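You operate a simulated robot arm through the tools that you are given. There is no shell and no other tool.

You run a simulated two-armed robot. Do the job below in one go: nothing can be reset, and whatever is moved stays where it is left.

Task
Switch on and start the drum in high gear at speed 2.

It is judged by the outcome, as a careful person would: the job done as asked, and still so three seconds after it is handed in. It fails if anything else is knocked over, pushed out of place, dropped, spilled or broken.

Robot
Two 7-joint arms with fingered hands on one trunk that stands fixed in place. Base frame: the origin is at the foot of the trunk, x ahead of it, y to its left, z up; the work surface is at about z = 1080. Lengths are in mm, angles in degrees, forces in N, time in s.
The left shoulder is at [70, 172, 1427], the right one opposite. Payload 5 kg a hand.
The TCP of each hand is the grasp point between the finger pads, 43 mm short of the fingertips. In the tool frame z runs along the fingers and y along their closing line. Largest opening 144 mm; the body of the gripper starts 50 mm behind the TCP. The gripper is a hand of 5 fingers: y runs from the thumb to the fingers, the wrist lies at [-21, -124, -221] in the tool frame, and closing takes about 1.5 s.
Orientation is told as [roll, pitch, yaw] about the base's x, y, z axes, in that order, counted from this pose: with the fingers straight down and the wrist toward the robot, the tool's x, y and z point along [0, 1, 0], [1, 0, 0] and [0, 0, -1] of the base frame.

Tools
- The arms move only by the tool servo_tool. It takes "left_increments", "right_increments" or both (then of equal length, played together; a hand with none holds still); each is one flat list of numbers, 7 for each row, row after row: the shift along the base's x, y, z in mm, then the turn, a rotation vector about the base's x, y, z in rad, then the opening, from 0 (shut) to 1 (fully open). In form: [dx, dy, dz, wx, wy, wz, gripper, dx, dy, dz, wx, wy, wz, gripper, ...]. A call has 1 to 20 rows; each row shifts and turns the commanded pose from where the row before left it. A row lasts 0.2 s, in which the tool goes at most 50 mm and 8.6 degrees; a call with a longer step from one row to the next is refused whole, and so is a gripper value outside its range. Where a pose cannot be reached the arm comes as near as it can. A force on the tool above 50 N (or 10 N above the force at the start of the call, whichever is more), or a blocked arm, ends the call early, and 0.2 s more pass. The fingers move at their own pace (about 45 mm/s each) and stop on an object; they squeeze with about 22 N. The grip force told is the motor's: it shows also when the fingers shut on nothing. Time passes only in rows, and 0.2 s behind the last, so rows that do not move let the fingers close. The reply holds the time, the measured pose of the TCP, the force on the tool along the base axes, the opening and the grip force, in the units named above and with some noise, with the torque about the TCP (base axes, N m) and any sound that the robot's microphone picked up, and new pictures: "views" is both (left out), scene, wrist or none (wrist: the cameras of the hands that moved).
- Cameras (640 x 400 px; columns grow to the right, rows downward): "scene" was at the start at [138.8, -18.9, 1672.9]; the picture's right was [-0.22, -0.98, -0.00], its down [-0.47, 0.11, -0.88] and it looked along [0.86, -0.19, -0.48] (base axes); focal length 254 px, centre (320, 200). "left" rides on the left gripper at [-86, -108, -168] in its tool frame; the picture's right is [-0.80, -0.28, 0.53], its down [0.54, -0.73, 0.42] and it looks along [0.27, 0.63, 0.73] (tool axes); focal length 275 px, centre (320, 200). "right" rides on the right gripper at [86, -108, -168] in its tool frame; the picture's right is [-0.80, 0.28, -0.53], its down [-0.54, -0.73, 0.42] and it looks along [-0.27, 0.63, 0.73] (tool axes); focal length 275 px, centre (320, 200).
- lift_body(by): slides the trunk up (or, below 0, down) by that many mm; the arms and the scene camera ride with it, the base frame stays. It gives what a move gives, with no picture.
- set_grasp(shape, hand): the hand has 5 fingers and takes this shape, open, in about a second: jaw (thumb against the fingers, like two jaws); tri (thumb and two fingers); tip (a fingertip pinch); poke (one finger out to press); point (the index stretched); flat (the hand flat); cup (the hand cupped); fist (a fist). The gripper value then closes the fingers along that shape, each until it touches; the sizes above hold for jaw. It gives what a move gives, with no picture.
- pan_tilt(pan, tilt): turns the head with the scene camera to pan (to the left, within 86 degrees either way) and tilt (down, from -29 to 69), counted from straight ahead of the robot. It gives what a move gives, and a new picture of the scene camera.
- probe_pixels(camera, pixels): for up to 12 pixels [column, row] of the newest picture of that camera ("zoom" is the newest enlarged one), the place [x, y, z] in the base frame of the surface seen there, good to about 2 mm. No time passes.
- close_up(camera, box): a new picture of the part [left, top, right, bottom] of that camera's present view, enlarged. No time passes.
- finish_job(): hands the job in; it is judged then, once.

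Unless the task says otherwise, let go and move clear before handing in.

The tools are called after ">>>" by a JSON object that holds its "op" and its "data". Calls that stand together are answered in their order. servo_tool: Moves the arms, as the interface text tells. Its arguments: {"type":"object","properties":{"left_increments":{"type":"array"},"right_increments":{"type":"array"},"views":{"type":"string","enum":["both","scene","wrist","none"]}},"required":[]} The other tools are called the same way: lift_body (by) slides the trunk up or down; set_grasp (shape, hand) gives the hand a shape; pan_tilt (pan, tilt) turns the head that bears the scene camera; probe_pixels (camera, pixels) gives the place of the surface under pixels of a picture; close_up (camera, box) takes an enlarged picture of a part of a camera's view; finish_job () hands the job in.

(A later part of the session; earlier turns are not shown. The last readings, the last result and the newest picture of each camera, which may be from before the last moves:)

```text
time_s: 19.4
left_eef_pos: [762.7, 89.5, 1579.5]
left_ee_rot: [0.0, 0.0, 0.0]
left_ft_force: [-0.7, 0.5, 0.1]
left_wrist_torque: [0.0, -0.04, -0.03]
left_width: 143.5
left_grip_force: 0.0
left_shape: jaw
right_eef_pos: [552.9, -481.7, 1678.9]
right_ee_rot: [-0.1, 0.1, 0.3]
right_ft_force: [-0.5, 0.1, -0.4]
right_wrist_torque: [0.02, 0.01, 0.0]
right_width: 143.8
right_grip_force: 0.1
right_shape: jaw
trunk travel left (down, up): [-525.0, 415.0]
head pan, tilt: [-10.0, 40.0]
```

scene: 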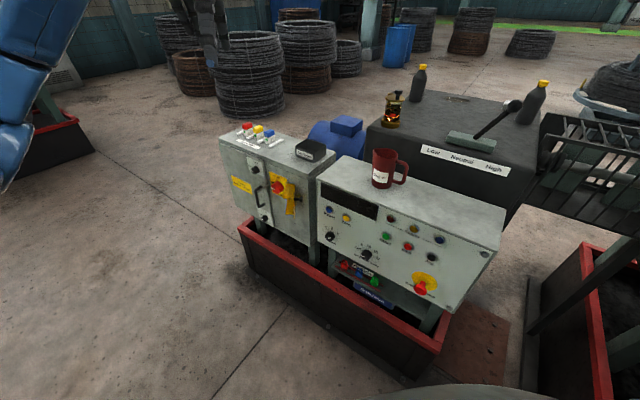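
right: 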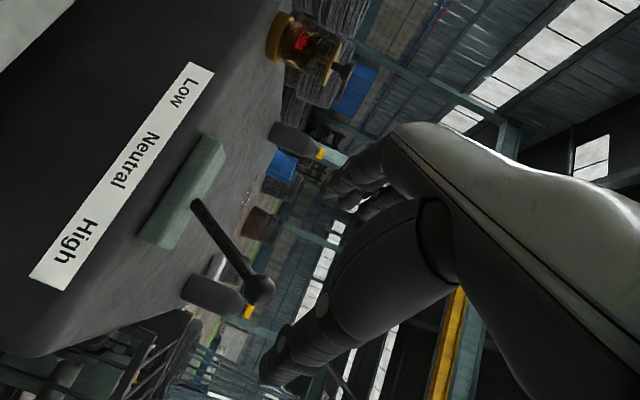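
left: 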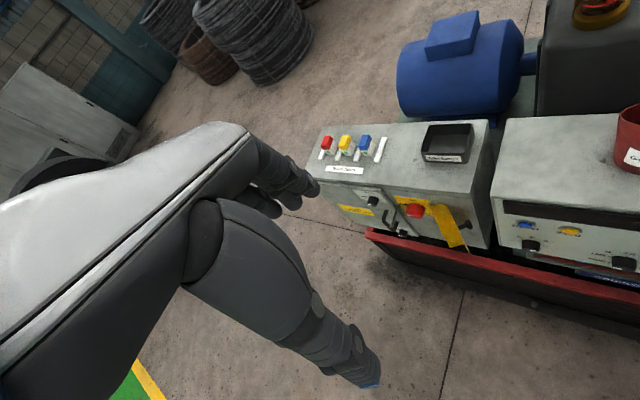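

The right elbow (250,-618,1566) and hand are well clear of the desk, and nothing lies under the left arm. I'll lower the trunk by 430 mm so the left arm can reach the main switch.

>>> {"op": "lift_body", "data": {"by": -430}}

>>> {"op": "pan_tilt", "data": {"pan": -15, "tilt": 20}}

```text
refused: -430 is not a number from -400 to 400
```

```text
time_s: 20.2
left_eef_pos: [762.6, 89.2, 1579.2]
left_ee_rot: [0.0, 0.0, 0.1]
left_ft_force: [0.3, 0.2, 0.0]
left_wrist_torque: [0.02, -0.01, 0.05]
left_width: 143.4
left_grip_force: 0.1
left_shape: jaw
right_eef_pos: [553.7, -482.0, 1678.5]
right_ee_rot: [-0.1, 0.1, 0.2]
right_ft_force: [-0.1, -0.8, -0.8]
right_wrist_torque: [0.02, 0.01, 0.01]
right_width: 144.0
right_grip_force: 0.0
right_shape: jaw
trunk travel left (down, up): [-525.0, 415.0]
head pan, tilt: [-15.0, 20.0]
```

scene: 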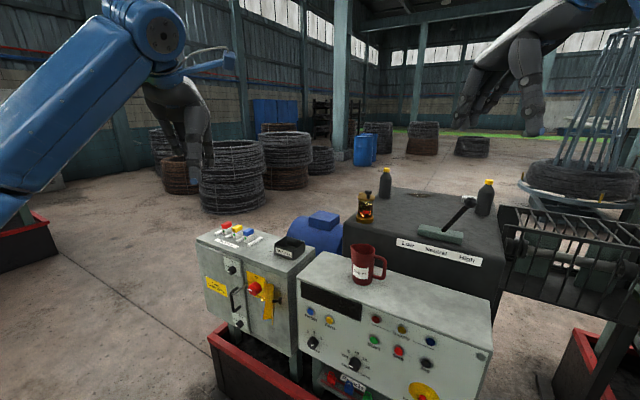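

The lift takes at most 400 mm per call, so nothing moved. I'll lower by 400 mm now.

>>> {"op": "lift_body", "data": {"by": -400}}

>>> {"op": "pan_tilt", "data": {"pan": -15, "tilt": 15}}

```text
time_s: 24.1
left_eef_pos: [762.6, 90.7, 1181.1]
left_ee_rot: [0.0, -0.1, -0.1]
left_ft_force: [1.0, 0.4, -0.4]
left_wrist_torque: [0.0, -0.02, 0.03]
left_width: 143.9
left_grip_force: 0.0
left_shape: jaw
right_eef_pos: [553.3, -482.8, 1280.8]
right_ee_rot: [0.0, 0.1, 0.2]
right_ft_force: [0.1, 0.0, 0.1]
right_wrist_torque: [-0.02, 0.0, -0.01]
right_width: 143.8
right_grip_force: 0.0
right_shape: jaw
trunk travel left (down, up): [-125.0, 815.0]
head pan, tilt: [-15.0, 20.0]
```

```text
time_s: 24.7
left_eef_pos: [762.5, 90.7, 1180.1]
left_ee_rot: [0.0, 0.0, 0.0]
left_ft_force: [-0.1, 0.0, -0.2]
left_wrist_torque: [-0.03, -0.01, 0.01]
left_width: 143.7
left_grip_force: 0.1
left_shape: jaw
right_eef_pos: [551.3, -482.3, 1278.8]
right_ee_rot: [0.0, 0.1, 0.2]
right_ft_force: [0.6, -0.2, 0.2]
right_wrist_torque: [-0.01, 0.0, 0.02]
right_width: 143.7
right_grip_force: 0.0
right_shape: jaw
trunk travel left (down, up): [-125.0, 815.0]
head pan, tilt: [-15.0, 15.0]
```

scene: 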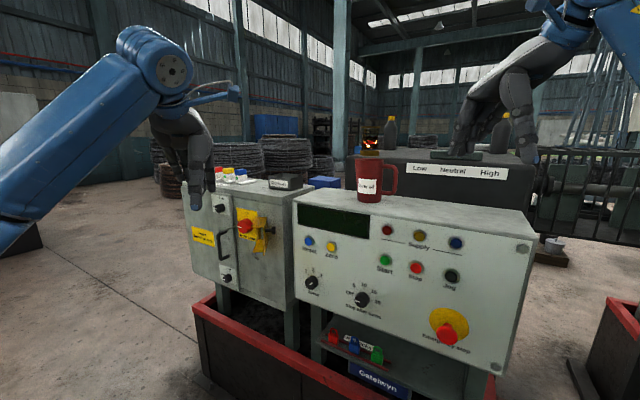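

From this lower viewpoint both front panels are in plain view. I'll enlarge the main switch and guard and probe around them.

>>> {"op": "close_up", "data": {"camera": "scene", "box": [205, 195, 300, 260]}}

>>> {"op": "close_up", "data": {"camera": "scene", "box": [228, 205, 278, 258]}}

>>> {"op": "close_up", "data": {"camera": "left", "box": [300, 100, 640, 320]}}

```text
6.15 times, centred on (252, 228) of scene
```

zoom: 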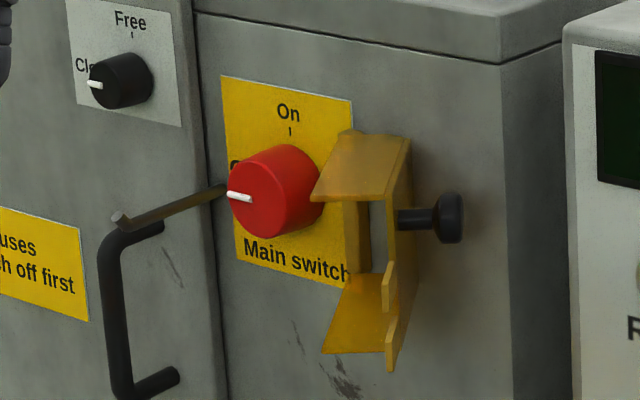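

```text
7.55 times, centred on (253, 232) of scene
```

zoom: 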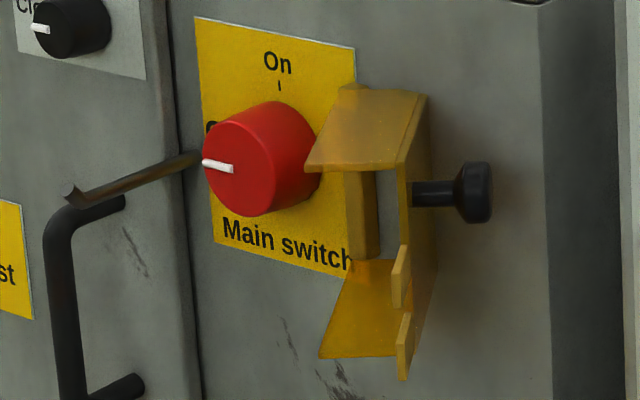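

```text
1.82 times, centred on (470, 210) of left
```

zoom: 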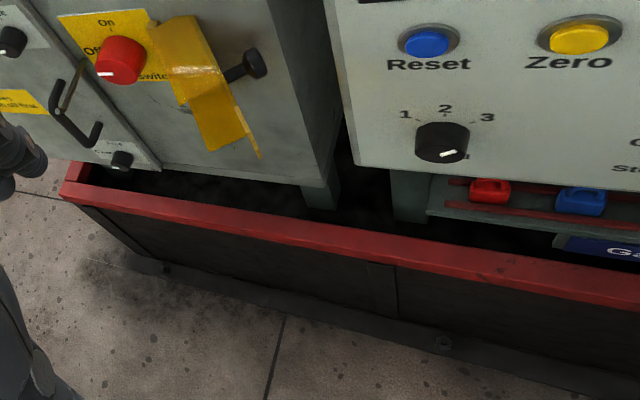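

The guard is a hinged open box swung out to the right of the knob, and a rod sticks out on the left. I'll probe the knob's edges, the guard corners and the rod for clearances.

>>> {"op": "probe_pixels", "data": {"camera": "scene", "pixels": [[240.8, 227.8], [238.2, 227], [246.4, 220], [243.1, 233.3], [252.2, 226], [252.2, 227.7], [263.5, 226.5], [258, 218.5], [253.5, 252], [273.5, 230.7], [220.7, 231.5], [235.5, 227.2]]}}

>>> {"op": "probe_pixels", "data": {"camera": "scene", "pixels": [[242.4, 245], [250, 240], [239, 213], [248, 212], [224, 234], [228, 236], [222, 209], [228, 278], [264, 252], [260, 240], [262, 255]]}}

```text
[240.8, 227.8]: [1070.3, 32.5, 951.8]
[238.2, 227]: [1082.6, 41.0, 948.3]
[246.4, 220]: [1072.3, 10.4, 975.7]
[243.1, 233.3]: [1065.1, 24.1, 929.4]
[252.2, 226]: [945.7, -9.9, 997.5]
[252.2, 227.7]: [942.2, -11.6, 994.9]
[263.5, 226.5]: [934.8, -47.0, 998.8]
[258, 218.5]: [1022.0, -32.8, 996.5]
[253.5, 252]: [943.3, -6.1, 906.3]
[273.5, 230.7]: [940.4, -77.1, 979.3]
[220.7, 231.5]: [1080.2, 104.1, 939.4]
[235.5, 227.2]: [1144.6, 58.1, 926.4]
```

```text
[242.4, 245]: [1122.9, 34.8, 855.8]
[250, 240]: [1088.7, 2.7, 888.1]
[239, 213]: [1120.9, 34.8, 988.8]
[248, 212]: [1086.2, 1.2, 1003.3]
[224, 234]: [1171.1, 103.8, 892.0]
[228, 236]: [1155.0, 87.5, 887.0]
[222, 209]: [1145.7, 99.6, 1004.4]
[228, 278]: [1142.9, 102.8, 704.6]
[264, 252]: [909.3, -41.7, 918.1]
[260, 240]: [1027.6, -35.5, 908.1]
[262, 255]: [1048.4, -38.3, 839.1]
```

Now I have the clearances. The knob centre is about (1064,25,952) with a radius of about 25 mm. The guard begins about 68 mm to its right, and the rod is about 67 mm to its left. It is near the edge of the left arm's reach, so I'll lower the trunk 75 mm more and look at the slimmer "tri" grip.

>>> {"op": "lift_body", "data": {"by": -75}}

>>> {"op": "set_grasp", "data": {"shape": "tri", "hand": "left"}}

>>> {"op": "pan_tilt", "data": {"pan": 0, "tilt": 5}}

```text
time_s: 25.8
left_eef_pos: [761.9, 90.4, 1104.1]
left_ee_rot: [0.0, 0.0, 0.0]
left_ft_force: [-0.3, 0.3, 0.3]
left_wrist_torque: [-0.01, -0.03, -0.01]
left_width: 143.6
left_grip_force: 0.1
left_shape: jaw
right_eef_pos: [551.9, -481.9, 1204.2]
right_ee_rot: [-0.1, 0.1, 0.2]
right_ft_force: [-1.2, -0.6, 0.0]
right_wrist_torque: [-0.02, -0.04, -0.01]
right_width: 143.8
right_grip_force: 0.0
right_shape: jaw
trunk travel left (down, up): [-50.0, 890.0]
head pan, tilt: [-15.0, 15.0]
```

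```text
time_s: 26.7
left_eef_pos: [763.7, 89.8, 1104.9]
left_ee_rot: [0.0, 0.0, 0.0]
left_ft_force: [-0.6, -0.2, 0.4]
left_wrist_torque: [0.01, 0.01, 0.02]
left_width: 143.6
left_grip_force: 0.0
left_shape: tri
right_eef_pos: [553.5, -482.2, 1204.1]
right_ee_rot: [0.0, 0.0, 0.2]
right_ft_force: [0.3, 0.2, 0.4]
right_wrist_torque: [0.02, -0.03, -0.03]
right_width: 143.8
right_grip_force: 0.1
right_shape: jaw
trunk travel left (down, up): [-50.0, 890.0]
head pan, tilt: [-15.0, 15.0]
```

```text
time_s: 27.5
left_eef_pos: [762.4, 89.6, 1106.5]
left_ee_rot: [0.1, -0.1, 0.0]
left_ft_force: [-0.1, 0.2, 0.1]
left_wrist_torque: [-0.01, 0.0, -0.02]
left_width: 143.4
left_grip_force: 0.0
left_shape: tri
right_eef_pos: [551.8, -482.2, 1203.5]
right_ee_rot: [0.0, 0.0, 0.2]
right_ft_force: [0.2, -0.2, 0.4]
right_wrist_torque: [0.03, 0.01, 0.04]
right_width: 143.9
right_grip_force: 0.1
right_shape: jaw
trunk travel left (down, up): [-50.0, 890.0]
head pan, tilt: [0.0, 5.0]
```

scene: 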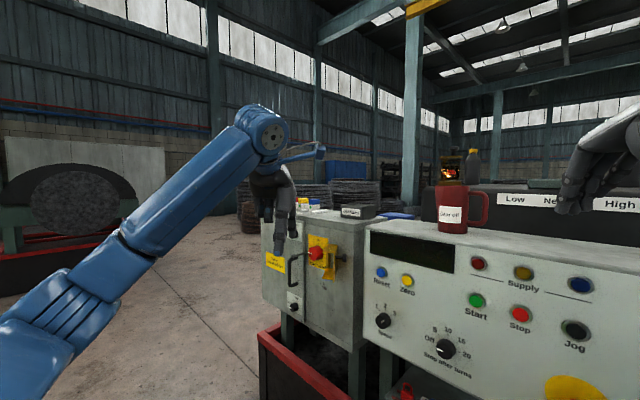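

The left hand is in the tri shape near pixel (275,195). I'll enlarge it to see which fingers are out.

>>> {"op": "close_up", "data": {"camera": "scene", "box": [225, 95, 345, 265]}}

>>> {"op": "close_up", "data": {"camera": "left", "box": [0, 0, 640, 400]}}

```text
2.35 times, centred on (285, 180) of scene
```

zoom: 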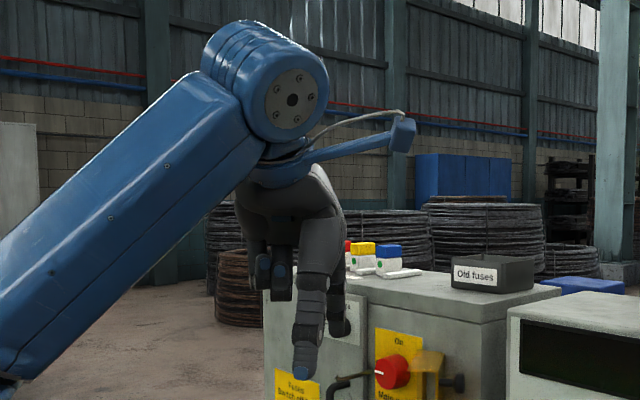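

```text
1.00 times, centred on (320, 200) of left (not enlarged: the box is as wide or as high as the picture)
```

zoom: 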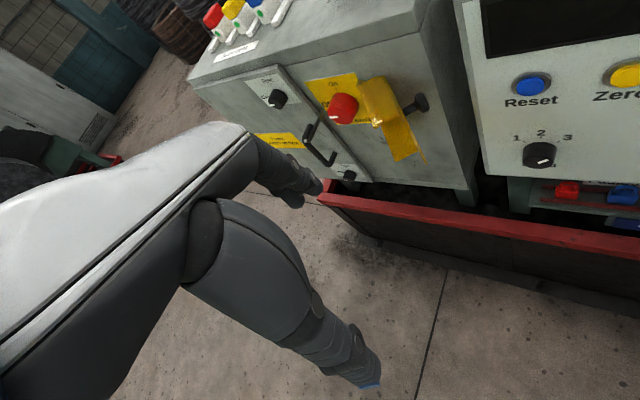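

In tri the thumb and two fingers stand out and the other two curl up. I'll turn the left hand to face the switch panel while it is still well short of it, and check that the arm can hold that orientation.

>>> {"op": "servo_tool", "data": {"left_increments": [6.8, 5.4, -8.2, -0.1114, -0.0555, 0.0555, 1, 6.8, 5.4, -8.2, -0.1114, -0.0555, 0.0555, 1, 6.8, 5.4, -8.2, -0.1114, -0.0555, 0.0555, 1, 6.8, 5.4, -8.2, -0.1114, -0.0555, 0.0555, 1, 6.8, 5.4, -8.2, -0.1114, -0.0555, 0.0555, 1, 6.8, 5.4, -8.2, -0.1114, -0.0555, 0.0555, 1, 6.8, 5.4, -8.2, -0.1114, -0.0555, 0.0555, 1, 6.8, 5.4, -8.2, -0.1114, -0.0555, 0.0555, 1, 6.8, 5.4, -8.2, -0.1114, -0.0555, 0.0555, 1, 6.8, 5.4, -8.2, -0.1114, -0.0555, 0.0555, 1, 6.8, 5.4, -8.2, -0.1114, -0.0555, 0.0555, 1, 6.8, 5.4, -8.2, -0.1114, -0.0555, 0.0555, 1, 6.8, 5.4, -8.2, -0.1114, -0.0555, 0.0555, 1], "views": "both"}}

```text
time_s: 30.3
left_eef_pos: [851.7, 161.0, 998.8]
left_ee_rot: [-90.1, 0.1, 53.1]
left_ft_force: [-1.0, 0.0, 0.7]
left_wrist_torque: [0.0, 0.0, 0.01]
left_width: 144.1
left_grip_force: 0.1
left_shape: tri
right_eef_pos: [552.4, -481.8, 1203.7]
right_ee_rot: [0.0, 0.1, 0.2]
right_ft_force: [0.1, -0.1, -1.2]
right_wrist_torque: [0.04, 0.0, 0.0]
right_width: 144.1
right_grip_force: 0.1
right_shape: jaw
trunk travel left (down, up): [-50.0, 890.0]
head pan, tilt: [0.0, 5.0]
```

scene: 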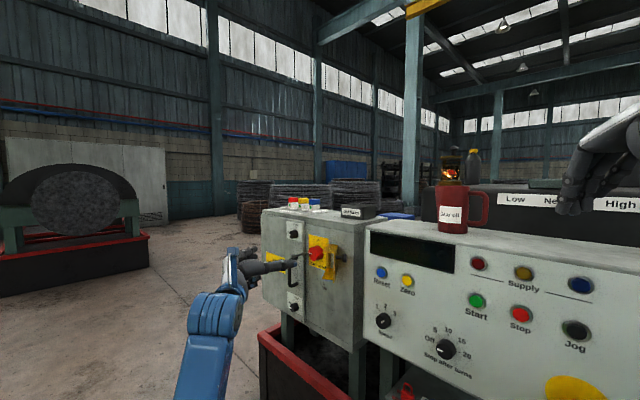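
left: 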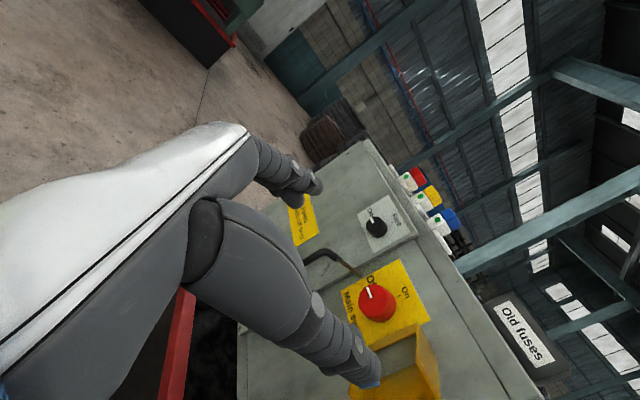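

The orientation is reached exactly and the left camera shows knob (375,303), rod (340,260) and guard (420,370). I'll probe these from here for better accuracy.

>>> {"op": "close_up", "data": {"camera": "left", "box": [280, 200, 480, 400]}}

>>> {"op": "probe_pixels", "data": {"camera": "left", "pixels": [[362, 305], [377, 287], [372, 312], [390, 305], [306, 256], [330, 252], [355, 274], [432, 345], [418, 330], [350, 395], [370, 380], [318, 188]]}}

```text
2.00 times, centred on (380, 300) of left
```

zoom: 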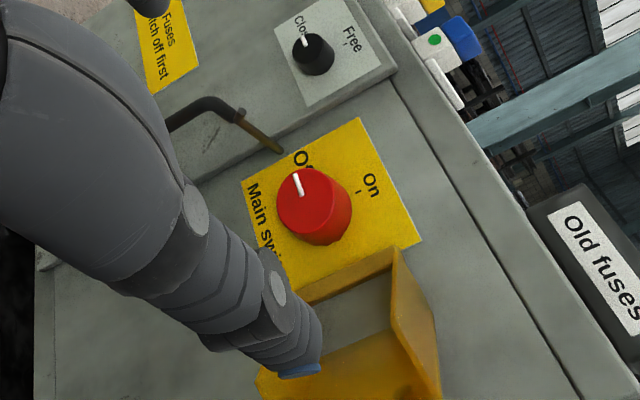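

```text
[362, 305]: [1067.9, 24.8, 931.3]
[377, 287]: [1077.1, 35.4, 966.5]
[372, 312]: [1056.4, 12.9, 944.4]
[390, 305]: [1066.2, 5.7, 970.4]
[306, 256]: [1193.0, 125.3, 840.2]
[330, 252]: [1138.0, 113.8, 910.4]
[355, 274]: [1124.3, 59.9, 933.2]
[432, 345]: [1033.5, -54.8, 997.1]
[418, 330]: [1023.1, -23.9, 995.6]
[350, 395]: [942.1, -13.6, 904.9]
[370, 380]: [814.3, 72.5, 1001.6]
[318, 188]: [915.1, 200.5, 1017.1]
```

Knob face centre is s≈−770, z≈952, and the rod and guard edges are about 65 to 69 mm from the axis, so a half-open pinch fits. I'll raise the trunk 25 mm to balance the reach.

>>> {"op": "lift_body", "data": {"by": 25}}

>>> {"op": "servo_tool", "data": {"left_increments": [23.3, -11.9, -12, -0.093, 0.07, 0, 0.7, 23.3, -11.9, -12, -0.093, 0.07, 0, 0.5, 23.3, -11.9, -12, -0.093, 0.07, 0, 0.5, 23.3, -11.9, -12, -0.093, 0.07, 0, 0.5, 23.3, -11.9, -12, -0.093, 0.07, 0, 0.5, 23.3, -11.9, -12, -0.093, 0.07, 0, 0.5], "views": "both"}}

```text
time_s: 31.0
left_eef_pos: [853.1, 159.9, 1022.4]
left_ee_rot: [-89.8, 0.0, 53.1]
left_ft_force: [1.1, -0.9, -1.1]
left_wrist_torque: [0.02, 0.02, 0.0]
left_width: 143.8
left_grip_force: 0.1
left_shape: tri
right_eef_pos: [552.7, -481.7, 1228.3]
right_ee_rot: [0.0, 0.2, 0.2]
right_ft_force: [0.8, -0.3, 0.0]
right_wrist_torque: [0.03, 0.06, 0.03]
right_width: 143.9
right_grip_force: 0.0
right_shape: jaw
trunk travel left (down, up): [-75.0, 865.0]
head pan, tilt: [0.0, 5.0]
```

```text
time_s: 32.6
left_eef_pos: [997.8, 124.8, 946.1]
left_ee_rot: [-88.5, 38.2, 56.1]
left_ft_force: [0.3, -0.2, 0.4]
left_wrist_torque: [0.0, 0.01, -0.01]
left_width: 72.5
left_grip_force: 0.1
left_shape: tri
right_eef_pos: [552.8, -481.9, 1229.1]
right_ee_rot: [-0.1, 0.1, 0.2]
right_ft_force: [0.1, -0.1, -0.7]
right_wrist_torque: [-0.08, -0.02, -0.04]
right_width: 143.5
right_grip_force: 0.0
right_shape: jaw
trunk travel left (down, up): [-75.0, 865.0]
head pan, tilt: [0.0, 5.0]
stopped in row 6 (left hand): the arm was blocked; the commanded pose is now the measured one
```

scene: 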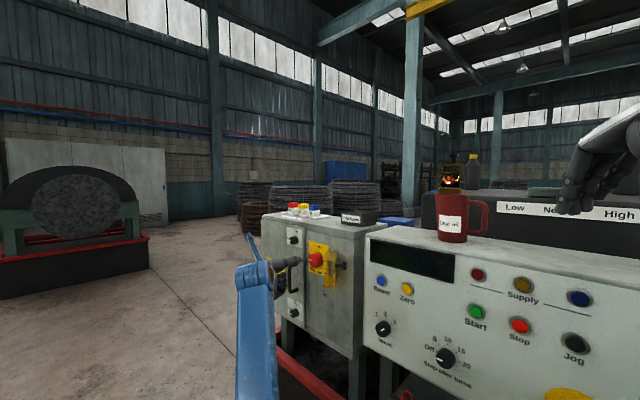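
left: 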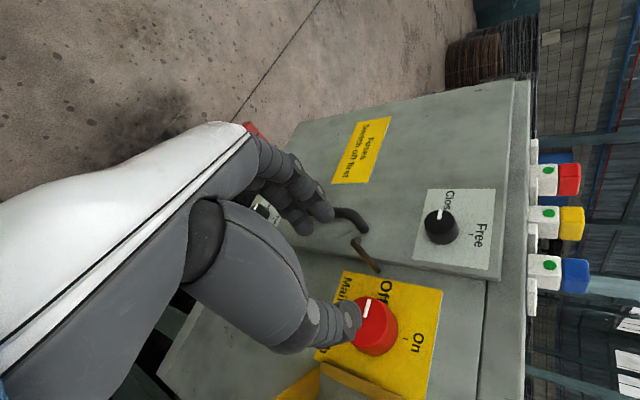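

The arm reported itself blocked at the last row with no force on the hand, at (998,125,946). I'll look at the whole left arm to see whether the elbow touches something or it is only at its reach limit.

>>> {"op": "pan_tilt", "data": {"pan": 0, "tilt": 40}}

```text
time_s: 33.6
left_eef_pos: [998.0, 123.8, 946.6]
left_ee_rot: [-88.6, 38.1, 56.0]
left_ft_force: [0.2, 0.1, 0.3]
left_wrist_torque: [0.01, 0.04, -0.01]
left_width: 72.4
left_grip_force: 0.1
left_shape: tri
right_eef_pos: [553.0, -481.3, 1230.2]
right_ee_rot: [-0.1, 0.1, 0.2]
right_ft_force: [0.3, 0.6, -0.1]
right_wrist_torque: [0.03, 0.04, -0.01]
right_width: 144.0
right_grip_force: 0.0
right_shape: jaw
trunk travel left (down, up): [-75.0, 865.0]
head pan, tilt: [0.0, 40.0]
```

scene: 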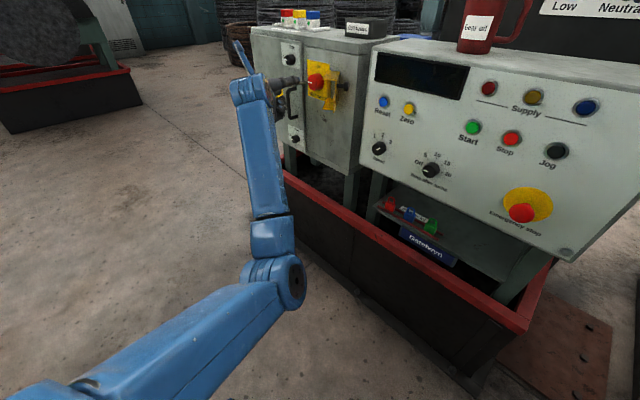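

The elbow hangs at (275,280) with a clear bend, so this isn't full stretch. I'll probe the forearm, elbow and red rail to see whether they touch.

>>> {"op": "probe_pixels", "data": {"camera": "scene", "pixels": [[262, 170], [270, 220], [280, 275], [270, 250], [248, 110], [287, 180], [310, 200], [360, 235], [288, 75], [240, 50], [268, 85], [190, 340]]}}

>>> {"op": "close_up", "data": {"camera": "scene", "box": [220, 30, 360, 200]}}

```text
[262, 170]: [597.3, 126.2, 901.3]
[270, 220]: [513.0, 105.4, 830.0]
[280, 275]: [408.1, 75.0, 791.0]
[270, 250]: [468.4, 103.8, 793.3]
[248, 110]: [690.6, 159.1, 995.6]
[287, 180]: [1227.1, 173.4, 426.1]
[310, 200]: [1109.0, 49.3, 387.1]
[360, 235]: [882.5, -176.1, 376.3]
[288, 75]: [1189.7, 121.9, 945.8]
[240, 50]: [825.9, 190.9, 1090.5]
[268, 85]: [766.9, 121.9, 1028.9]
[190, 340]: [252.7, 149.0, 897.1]
```

```text
2.35 times, centred on (290, 115) of scene
```

zoom: 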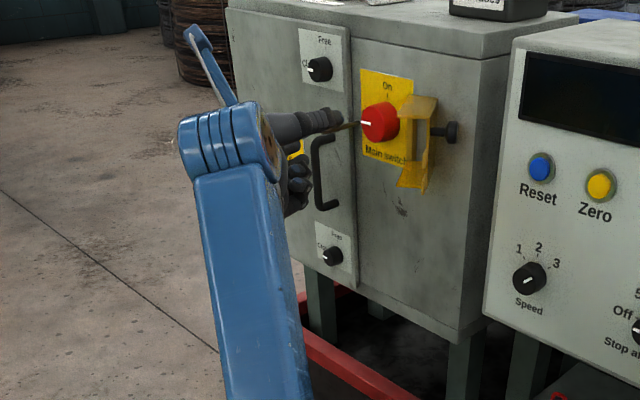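

Nothing is touching: the elbow is free and the rail is far below. I'll retry in small steps, moving only sideways toward the knob axis.

>>> {"op": "servo_tool", "data": {"left_increments": [0, -8, 1, 0, 0, 0, 0.5, 0, -8, 1, 0, 0, 0, 0.5, -2, -8, 2, 0, 0, 0, 0.5], "views": "wrist"}}

```text
time_s: 34.6
left_eef_pos: [1000.1, 134.4, 949.5]
left_ee_rot: [-87.5, 36.5, 58.6]
left_ft_force: [0.0, -0.1, -0.5]
left_wrist_torque: [0.01, -0.01, 0.01]
left_width: 72.4
left_grip_force: 0.0
left_shape: tri
right_eef_pos: [553.2, -482.2, 1228.0]
right_ee_rot: [-0.2, 0.1, 0.3]
right_ft_force: [-0.6, 0.5, -0.1]
right_wrist_torque: [-0.05, -0.01, -0.02]
right_width: 143.7
right_grip_force: 0.0
right_shape: jaw
trunk travel left (down, up): [-75.0, 865.0]
head pan, tilt: [0.0, 40.0]
stopped in row 3 (left hand): the arm was blocked; the commanded pose is now the measured one
```

left: 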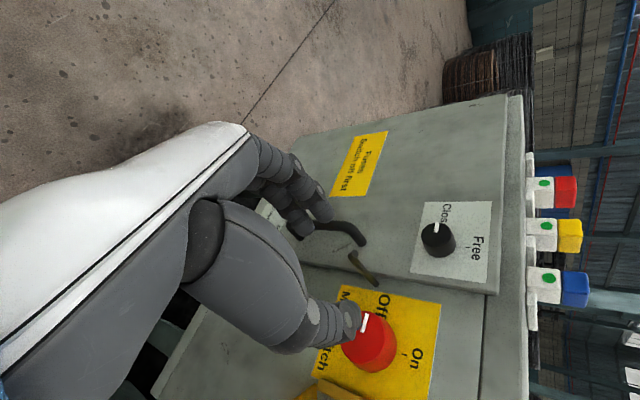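

The hand drifted the wrong way with no contact force. With the elbow low, the wrist is bent to its limit. I'll back off and unroll, then raise the trunk about 200 mm so the forearm comes in flatter.

>>> {"op": "servo_tool", "data": {"left_increments": [-16, 14, 6, 0.1, -0.065, 0, 0.5, -16, 14, 6, 0.1, -0.065, 0, 0.5, -16, 14, 6, 0.1, -0.065, 0, 0.5, -16, 14, 6, 0.1, -0.065, 0, 0.5, -16, 14, 6, 0.1, -0.065, 0, 0.5], "views": "none"}}

>>> {"op": "lift_body", "data": {"by": 200}}

>>> {"op": "pan_tilt", "data": {"pan": 0, "tilt": 35}}

```text
time_s: 35.8
left_eef_pos: [919.1, 206.3, 984.7]
left_ee_rot: [-88.7, 1.9, 58.4]
left_ft_force: [-0.1, 0.2, -0.1]
left_wrist_torque: [-0.02, 0.03, 0.03]
left_width: 72.6
left_grip_force: 0.1
left_shape: tri
right_eef_pos: [551.9, -482.9, 1228.9]
right_ee_rot: [0.0, 0.1, 0.2]
right_ft_force: [0.5, 0.8, -0.3]
right_wrist_torque: [-0.04, 0.01, 0.02]
right_width: 143.6
right_grip_force: 0.1
right_shape: jaw
trunk travel left (down, up): [-75.0, 865.0]
head pan, tilt: [0.0, 40.0]
```

```text
time_s: 38.0
left_eef_pos: [919.3, 206.2, 1177.7]
left_ee_rot: [-88.2, 2.2, 58.6]
left_ft_force: [-0.2, -0.2, -1.0]
left_wrist_torque: [-0.02, -0.01, -0.01]
left_width: 72.4
left_grip_force: 0.1
left_shape: tri
right_eef_pos: [552.2, -481.9, 1428.7]
right_ee_rot: [0.0, 0.1, 0.1]
right_ft_force: [-0.1, -0.9, 0.0]
right_wrist_torque: [0.03, 0.02, -0.01]
right_width: 143.7
right_grip_force: 0.1
right_shape: jaw
trunk travel left (down, up): [-275.0, 665.0]
head pan, tilt: [0.0, 40.0]
```

```text
time_s: 38.6
left_eef_pos: [919.5, 206.6, 1177.3]
left_ee_rot: [-88.2, 2.2, 58.5]
left_ft_force: [0.3, -0.6, 0.6]
left_wrist_torque: [0.03, 0.01, -0.03]
left_width: 72.3
left_grip_force: 0.0
left_shape: tri
right_eef_pos: [552.7, -483.7, 1428.6]
right_ee_rot: [0.0, 0.1, 0.2]
right_ft_force: [-0.9, 0.3, 0.0]
right_wrist_torque: [0.03, 0.01, 0.01]
right_width: 143.8
right_grip_force: 0.0
right_shape: jaw
trunk travel left (down, up): [-275.0, 665.0]
head pan, tilt: [0.0, 35.0]
```

scene: 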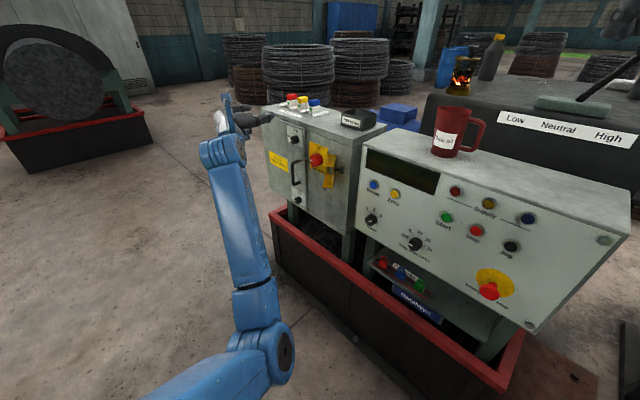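

The trunk is up and the arm has more room. I'll bring the left hand down level with the switch, still about 100 mm out from it.

>>> {"op": "servo_tool", "data": {"left_increments": [4, -8, -37, 0, 0, -0.016, 0.5, 4, -8, -37, 0, 0, -0.016, 0.5, 4, -8, -37, 0, 0, -0.016, 0.5, 4, -8, -37, 0, 0, -0.016, 0.5, 4, -8, -37, 0, 0, -0.016, 0.5, 4, -8, -37, 0, 0, -0.016, 0.5], "views": "both"}}

```text
time_s: 39.6
left_eef_pos: [940.9, 258.5, 1067.5]
left_ee_rot: [-86.7, -4.2, 59.6]
left_ft_force: [-0.3, -0.2, -0.3]
left_wrist_torque: [0.01, -0.02, 0.01]
left_width: 72.2
left_grip_force: 0.0
left_shape: tri
right_eef_pos: [553.6, -482.6, 1428.7]
right_ee_rot: [-0.1, 0.2, 0.2]
right_ft_force: [-0.2, 0.5, -0.1]
right_wrist_torque: [-0.01, -0.03, 0.02]
right_width: 143.8
right_grip_force: 0.1
right_shape: jaw
trunk travel left (down, up): [-275.0, 665.0]
head pan, tilt: [0.0, 35.0]
stopped in row 4 (left hand): the arm was blocked; the commanded pose is now the measured one
```

scene: 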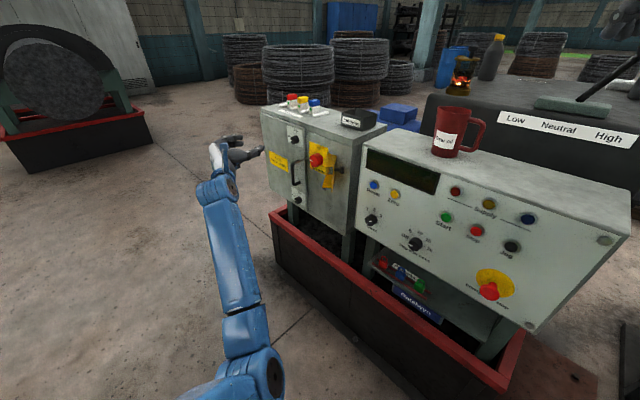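
left: 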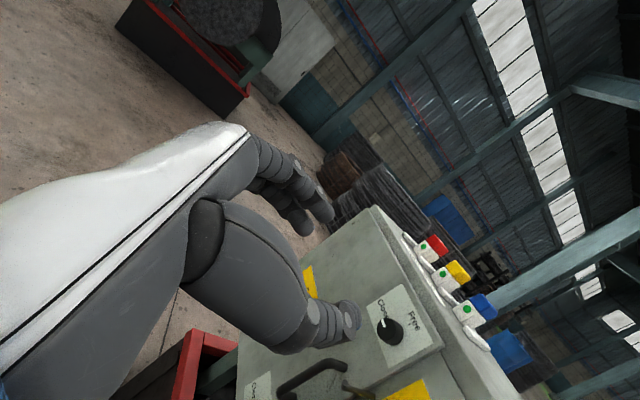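

It was blocked again in free space and drifted left, so a joint limit must be at fault when the hand is below the shoulder. I'll probe the arm's present posture to understand it.

>>> {"op": "probe_pixels", "data": {"camera": "scene", "pixels": [[265, 370], [245, 320], [235, 260], [222, 205], [215, 180], [228, 160], [255, 153], [235, 140], [230, 395]]}}

>>> {"op": "close_up", "data": {"camera": "scene", "box": [170, 120, 310, 400]}}

```text
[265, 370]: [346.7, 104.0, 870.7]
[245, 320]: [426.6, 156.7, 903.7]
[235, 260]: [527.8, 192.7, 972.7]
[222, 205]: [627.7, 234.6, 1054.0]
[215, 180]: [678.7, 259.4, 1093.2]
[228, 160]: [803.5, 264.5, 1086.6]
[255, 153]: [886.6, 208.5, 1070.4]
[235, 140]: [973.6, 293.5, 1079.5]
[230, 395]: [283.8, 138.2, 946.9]
```

```text
1.43 times, centred on (240, 260) of scene
```

zoom: 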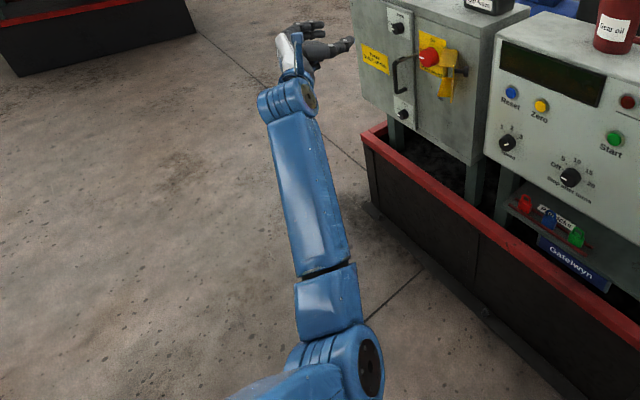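

The elbow is well bent and nothing is near the arm. It looks as if the arm was changing posture, not hitting something. I'll test with slow small moves to the right in free space.

>>> {"op": "servo_tool", "data": {"left_increments": [-4, -6, 0, 0, 0, 0, 0.5, -4, -6, 0, 0, 0, 0, 0.5, -4, -6, 0, 0, 0, 0, 0.5, -4, -6, 0, 0, 0, 0, 0.5], "views": "none"}}

```text
time_s: 40.9
left_eef_pos: [928.2, 280.5, 1078.2]
left_ee_rot: [-85.5, -8.2, 62.1]
left_ft_force: [-0.4, -0.4, 0.0]
left_wrist_torque: [0.03, -0.04, -0.01]
left_width: 71.9
left_grip_force: 0.1
left_shape: tri
right_eef_pos: [553.7, -481.8, 1429.5]
right_ee_rot: [0.0, 0.1, 0.3]
right_ft_force: [0.8, 0.2, -0.6]
right_wrist_torque: [-0.01, 0.04, -0.01]
right_width: 143.6
right_grip_force: 0.1
right_shape: jaw
trunk travel left (down, up): [-275.0, 665.0]
head pan, tilt: [0.0, 35.0]
stopped in row 4 (left hand): the arm was blocked; the commanded pose is now the measured one
```

Each small command makes the hand drift the other way, so the forearm roll must be at its limit with the palm turned this far up. The opposite roll direction is the one I need for switching on anyway. I'll roll the hand that way in free space and check that it tracks.

>>> {"op": "servo_tool", "data": {"left_increments": [-5, 0, 0, 0.112, -0.062, 0, 0.5, -5, 0, 0, 0.112, -0.062, 0, 0.5, -5, 0, 0, 0.112, -0.062, 0, 0.5, -5, 0, 0, 0.112, -0.062, 0, 0.5, -5, 0, 0, 0.112, -0.062, 0, 0.5], "views": "scene"}}

```text
time_s: 42.0
left_eef_pos: [903.1, 276.0, 1077.8]
left_ee_rot: [-86.0, -44.6, 62.1]
left_ft_force: [0.1, 0.8, 0.1]
left_wrist_torque: [-0.01, -0.01, -0.02]
left_width: 72.3
left_grip_force: 0.0
left_shape: tri
right_eef_pos: [551.3, -481.2, 1430.7]
right_ee_rot: [-0.1, 0.1, 0.2]
right_ft_force: [-0.2, 0.2, 0.4]
right_wrist_torque: [-0.03, -0.01, 0.01]
right_width: 143.6
right_grip_force: 0.0
right_shape: jaw
trunk travel left (down, up): [-275.0, 665.0]
head pan, tilt: [0.0, 35.0]
```

scene: 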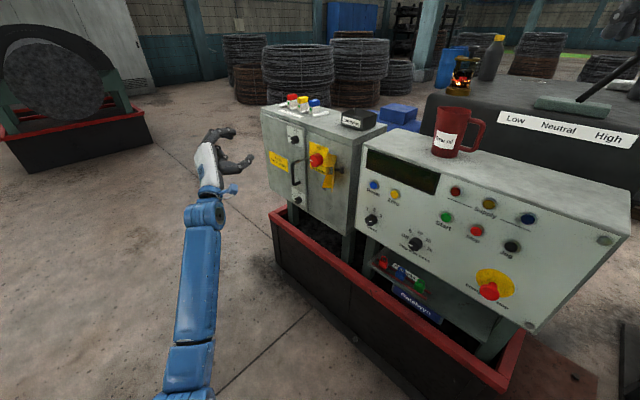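

With the hand rolled +45° it tracks exactly. I'll move down and right toward the pre-approach point in this orientation.

>>> {"op": "servo_tool", "data": {"left_increments": [5, -22, -20, 0, 0, 0, 0.5, 5, -22, -20, 0, 0, 0, 0.5, 5, -22, -20, 0, 0, 0, 0.5, 5, -22, -20, 0, 0, 0, 0.5, 5, -22, -20, 0, 0, 0, 0.5, 5, -22, -20, 0, 0, 0, 0.5], "views": "scene"}}

```text
time_s: 43.5
left_eef_pos: [931.6, 143.3, 956.6]
left_ee_rot: [-86.1, -44.7, 62.2]
left_ft_force: [0.6, 0.0, 0.8]
left_wrist_torque: [0.04, 0.04, 0.0]
left_width: 72.0
left_grip_force: 0.1
left_shape: tri
right_eef_pos: [553.9, -482.4, 1428.6]
right_ee_rot: [0.0, 0.1, 0.2]
right_ft_force: [1.1, -0.2, -0.4]
right_wrist_torque: [0.01, 0.01, -0.02]
right_width: 143.5
right_grip_force: 0.0
right_shape: jaw
trunk travel left (down, up): [-275.0, 665.0]
head pan, tilt: [0.0, 35.0]
```

scene: 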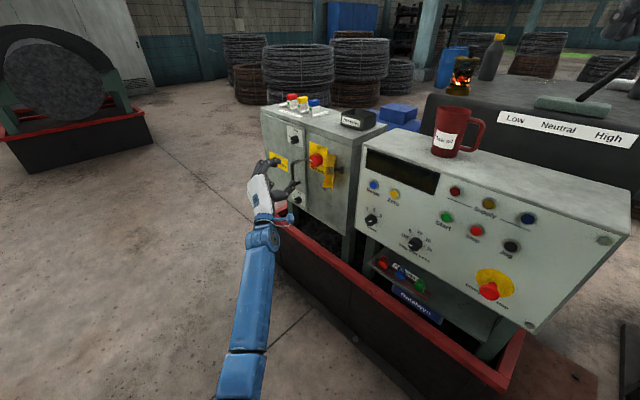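

It tracks here too, at (932,143,957). Now I'll see how far back I can roll from here, to get as much turning range as possible.

>>> {"op": "servo_tool", "data": {"left_increments": [0, 0, 0, -0.103, 0.055, 0, 0.5, 0, 0, 0, -0.103, 0.055, 0, 0.5, 0, 0, 0, -0.103, 0.055, 0, 0.5, 0, 0, 0, -0.103, 0.055, 0, 0.5], "views": "wrist"}}

```text
time_s: 44.2
left_eef_pos: [936.4, 242.9, 945.9]
left_ee_rot: [-80.9, -35.2, 63.3]
left_ft_force: [-0.7, 0.5, -0.9]
left_wrist_torque: [0.03, -0.02, 0.0]
left_width: 72.3
left_grip_force: 0.1
left_shape: tri
right_eef_pos: [553.4, -482.0, 1430.1]
right_ee_rot: [-0.1, 0.3, 0.3]
right_ft_force: [-0.1, -0.3, 0.2]
right_wrist_torque: [0.05, -0.04, -0.02]
right_width: 143.7
right_grip_force: 0.0
right_shape: jaw
trunk travel left (down, up): [-275.0, 665.0]
head pan, tilt: [0.0, 35.0]
stopped in row 3 (left hand): the arm was blocked; the commanded pose is now the measured one
```

left: 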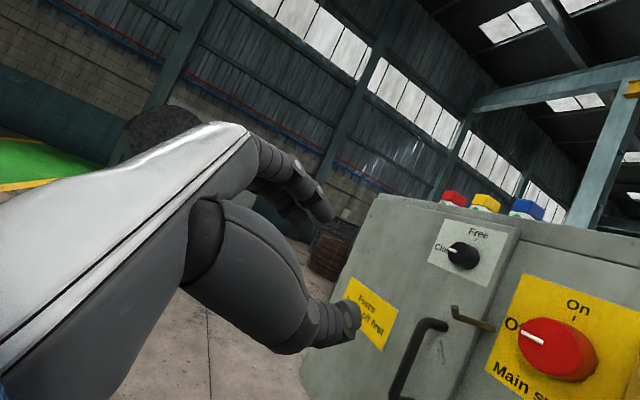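

The limit comes on earlier with the trunk high, so a low trunk is better. I'll roll back, raise the hand and then lower the trunk again.

>>> {"op": "servo_tool", "data": {"left_increments": [-10, 0, 20, 0.103, -0.055, 0, 0.5, -10, 0, 30, 0.103, -0.055, 0, 0.5, -10, 0, 30, 0, 0, 0, 0.5, -10, 0, 30, 0, 0, 0, 0.5, -10, 0, 30, 0, 0, 0, 0.5], "views": "none"}}

>>> {"op": "lift_body", "data": {"by": -250}}

>>> {"op": "pan_tilt", "data": {"pan": 0, "tilt": 25}}

```text
time_s: 45.4
left_eef_pos: [885.6, 241.1, 1086.5]
left_ee_rot: [-81.5, -48.6, 63.6]
left_ft_force: [-0.5, -0.2, -0.4]
left_wrist_torque: [0.0, -0.02, 0.02]
left_width: 72.4
left_grip_force: 0.1
left_shape: tri
right_eef_pos: [553.2, -482.4, 1428.1]
right_ee_rot: [0.0, 0.2, 0.2]
right_ft_force: [-0.6, -0.5, -0.2]
right_wrist_torque: [0.01, -0.02, 0.02]
right_width: 144.0
right_grip_force: 0.1
right_shape: jaw
trunk travel left (down, up): [-275.0, 665.0]
head pan, tilt: [0.0, 35.0]
```

```text
time_s: 48.0
left_eef_pos: [886.1, 241.3, 834.7]
left_ee_rot: [-81.4, -48.5, 63.7]
left_ft_force: [-0.1, -0.8, -0.5]
left_wrist_torque: [0.01, 0.02, -0.01]
left_width: 72.1
left_grip_force: 0.0
left_shape: tri
right_eef_pos: [552.7, -482.7, 1178.8]
right_ee_rot: [-0.1, 0.2, 0.2]
right_ft_force: [0.6, -0.4, 0.2]
right_wrist_torque: [0.01, -0.01, 0.01]
right_width: 143.9
right_grip_force: 0.2
right_shape: jaw
trunk travel left (down, up): [-25.0, 915.0]
head pan, tilt: [0.0, 35.0]
```

```text
time_s: 48.7
left_eef_pos: [885.8, 240.2, 834.3]
left_ee_rot: [-81.4, -48.6, 63.6]
left_ft_force: [0.0, -0.4, 0.4]
left_wrist_torque: [-0.04, 0.03, -0.02]
left_width: 72.2
left_grip_force: 0.1
left_shape: tri
right_eef_pos: [552.6, -483.6, 1178.0]
right_ee_rot: [0.0, 0.1, 0.2]
right_ft_force: [0.2, 0.6, 0.1]
right_wrist_torque: [0.01, 0.0, 0.0]
right_width: 143.8
right_grip_force: 0.0
right_shape: jaw
trunk travel left (down, up): [-25.0, 915.0]
head pan, tilt: [0.0, 25.0]
```

scene: 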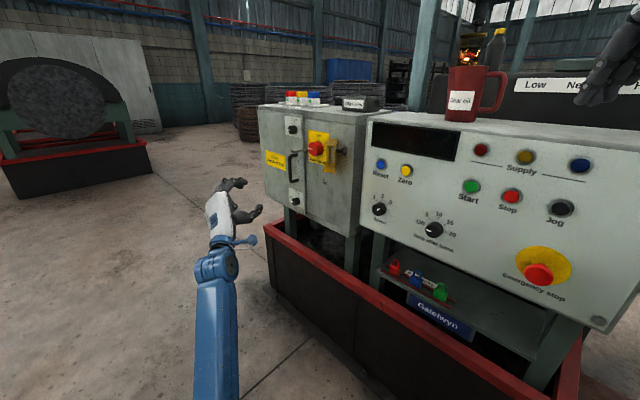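

The shoulder is now at about z=927 and the hand is clear. I'll raise the hand to switch height in this comfortable roll, then turn it to face the knob with a smaller roll.

>>> {"op": "servo_tool", "data": {"left_increments": [7.3, -15, 19.3, 0, 0, 0, 0.5, 7.3, -15, 19.3, 0, 0, 0, 0.5, 7.3, -15, 19.3, 0, 0, 0, 0.5, 7.3, -15, 19.3, 0, 0, 0, 0.5, 7.3, -15, 19.3, 0, 0, 0, 0.5, 7.3, -15, 19.3, 0, 0, 0, 0.5, 5, -4.7, 0.3, -0.0919, 0.0343, -0.036, 0.5, 5, -4.7, 0.3, -0.0919, 0.0343, -0.036, 0.5, 5, -4.7, 0.3, -0.0919, 0.0343, -0.036, 0.5], "views": "scene"}}

```text
time_s: 50.9
left_eef_pos: [951.6, 192.7, 944.8]
left_ee_rot: [-81.5, -35.9, 61.5]
left_ft_force: [-0.1, 0.5, 0.3]
left_wrist_torque: [-0.01, -0.01, -0.01]
left_width: 72.1
left_grip_force: 0.1
left_shape: tri
right_eef_pos: [551.9, -481.8, 1178.9]
right_ee_rot: [0.0, 0.1, 0.3]
right_ft_force: [0.1, 0.1, -0.2]
right_wrist_torque: [0.02, 0.0, 0.03]
right_width: 143.5
right_grip_force: 0.1
right_shape: jaw
trunk travel left (down, up): [-25.0, 915.0]
head pan, tilt: [0.0, 25.0]
stopped in row 9 (left hand): the arm was blocked; the commanded pose is now the measured one
```

scene: 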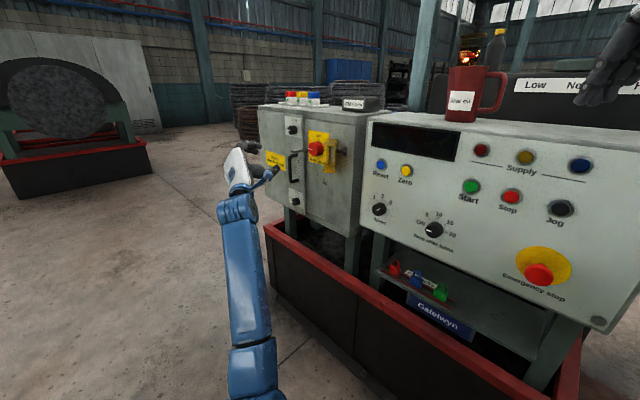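

It is limited again, so the arm is now in a worse elbow posture than on my first approach, which reached roll −38° before its limit. I'll go back to the starting hand pose so I can repeat that first path.

>>> {"op": "servo_tool", "data": {"left_increments": [-14.5, -7.9, 10.2, 0.0703, 0.088, -0.0332, 0.5, -14.5, -7.9, 10.2, 0.0703, 0.088, -0.0332, 0.5, -14.5, -7.9, 10.2, 0.0703, 0.088, -0.0332, 0.5, -14.5, -7.9, 10.2, 0.0703, 0.088, -0.0332, 0.5, -14.5, -7.9, 10.2, 0.0703, 0.088, -0.0332, 0.5, -14.5, -7.9, 10.2, 0.0703, 0.088, -0.0332, 0.5, -14.5, -7.9, 10.2, 0.0703, 0.088, -0.0332, 0.5, -14.5, -7.9, 10.2, 0.0703, 0.088, -0.0332, 0.5, -14.5, -7.9, 10.2, 0.0703, 0.088, -0.0332, 0.5, -14.5, -7.9, 10.2, 0.0703, 0.088, -0.0332, 0.5, -14.5, -7.9, 10.2, 0.0703, 0.088, -0.0332, 0.5, -14.5, -7.9, 10.2, 0.0703, 0.088, -0.0332, 0.5, -14.5, -7.9, 10.2, 0.0703, 0.088, -0.0332, 0.5], "views": "scene"}}

```text
time_s: 53.7
left_eef_pos: [856.2, 90.2, 1064.8]
left_ee_rot: [0.0, 0.2, 0.0]
left_ft_force: [-0.1, -2.0, -0.3]
left_wrist_torque: [0.04, 0.01, 0.0]
left_width: 72.0
left_grip_force: 0.0
left_shape: tri
left hand out of reach, approached as far as the arm can: row 11, 12, 13
right_eef_pos: [551.8, -483.5, 1178.4]
right_ee_rot: [0.1, 0.1, 0.3]
right_ft_force: [0.0, -1.2, -0.2]
right_wrist_torque: [0.06, -0.04, 0.0]
right_width: 143.8
right_grip_force: 0.1
right_shape: jaw
trunk travel left (down, up): [-25.0, 915.0]
head pan, tilt: [0.0, 25.0]
```

scene: 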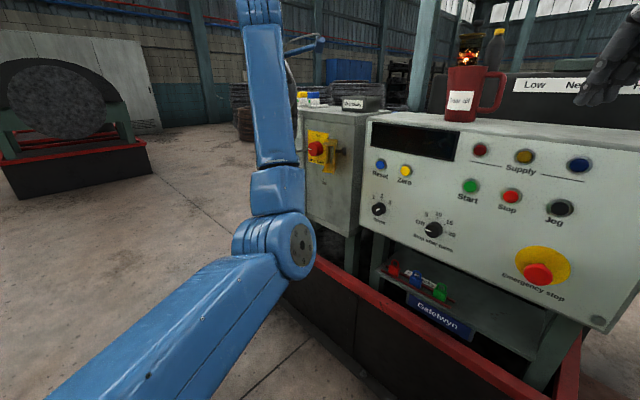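

The hand is back to pose 0, but the elbow now sits inboard at (290,240) and not out to the left as at the start. I'll repeat the turn toward the panel from here, in free space further back, and see how the arm settles.

>>> {"op": "servo_tool", "data": {"left_increments": [0, 8, -6, -0.1114, -0.0555, 0.0555, 0.5, 0, 8, -6, -0.1114, -0.0555, 0.0555, 0.5, 0, 8, -6, -0.1114, -0.0555, 0.0555, 0.5, 0, 8, -6, -0.1114, -0.0555, 0.0555, 0.5, 0, 8, -6, -0.1114, -0.0555, 0.0555, 0.5, 0, 8, -6, -0.1114, -0.0555, 0.0555, 0.5, 0, 8, -6, -0.1114, -0.0555, 0.0555, 0.5, 0, 8, -6, -0.1114, -0.0555, 0.0555, 0.5, 0, 8, -6, -0.1114, -0.0555, 0.0555, 0.5, 0, 8, -6, -0.1114, -0.0555, 0.0555, 0.5, 0, 8, -6, -0.1114, -0.0555, 0.0555, 0.5, 0, 8, -6, -0.1114, -0.0555, 0.0555, 0.5, 0, 8, -6, -0.1114, -0.0555, 0.0555, 0.5], "views": "scene"}}

```text
time_s: 56.7
left_eef_pos: [858.2, 245.6, 1007.3]
left_ee_rot: [-89.8, -3.6, 56.9]
left_ft_force: [0.2, -0.3, -0.7]
left_wrist_torque: [-0.03, 0.01, 0.0]
left_width: 71.9
left_grip_force: 0.1
left_shape: tri
right_eef_pos: [552.3, -482.3, 1178.8]
right_ee_rot: [-0.1, 0.1, 0.4]
right_ft_force: [-0.2, -0.6, 1.3]
right_wrist_torque: [0.01, 0.04, -0.02]
right_width: 143.8
right_grip_force: 0.1
right_shape: jaw
trunk travel left (down, up): [-25.0, 915.0]
head pan, tilt: [0.0, 25.0]
stopped in row 13 (left hand): the arm was blocked; the commanded pose is now the measured one
```

scene: 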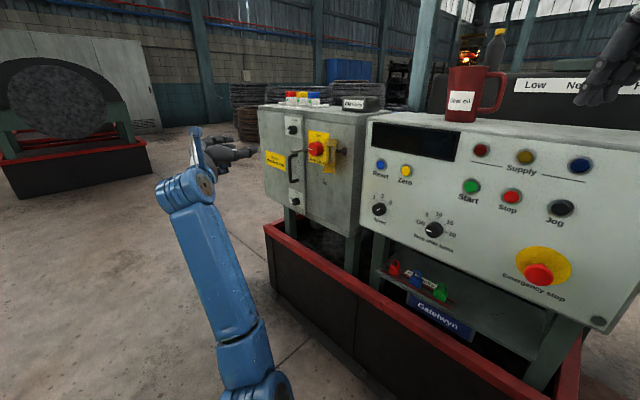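

The pattern now fits a forearm-roll limit: rolls above about +40° track well and smaller ones don't. So I'll turn the switch using rolls from about 45° upward, re-gripping if needed. I'm rolling back to about +48° and moving toward the knob's axis.

>>> {"op": "servo_tool", "data": {"left_increments": [0, -6, -4, 0.1124, -0.073, 0, 0.5, 0, -6, -4, 0.1124, -0.073, 0, 0.5, 0, -6, -4, 0.1124, -0.073, 0, 0.5, 0, -6, -4, 0.1124, -0.073, 0, 0.5, 0, -6, -4, 0.1124, -0.073, 0, 0.5, 0, -6, -4, 0.1124, -0.073, 0, 0.5, 0, -6, -4, 0.1124, -0.073, 0, 0.5, 12, -14, -4, 0, 0, 0, 0.5, 12, -14, -4, 0, 0, 0, 0.5, 12, -14, -4, 0, 0, 0, 0.5, 12, -14, -4, 0, 0, 0, 0.5], "views": "both"}}

```text
time_s: 59.1
left_eef_pos: [907.3, 145.0, 960.4]
left_ee_rot: [-89.3, -57.2, 56.5]
left_ft_force: [-0.3, 0.3, -0.1]
left_wrist_torque: [0.01, 0.05, -0.01]
left_width: 72.1
left_grip_force: 0.0
left_shape: tri
right_eef_pos: [552.8, -482.9, 1178.8]
right_ee_rot: [-0.1, 0.1, 0.2]
right_ft_force: [0.1, 0.7, 0.3]
right_wrist_torque: [0.02, 0.01, 0.0]
right_width: 144.1
right_grip_force: 0.1
right_shape: jaw
trunk travel left (down, up): [-25.0, 915.0]
head pan, tilt: [0.0, 25.0]
```

scene: 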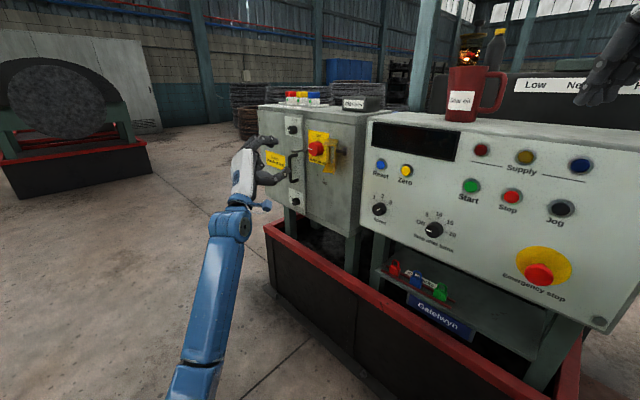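
left: 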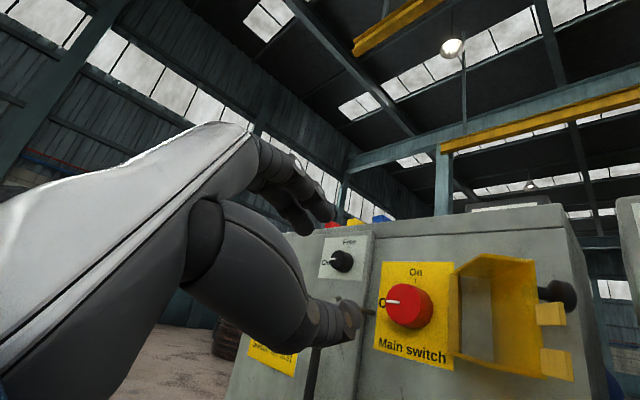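

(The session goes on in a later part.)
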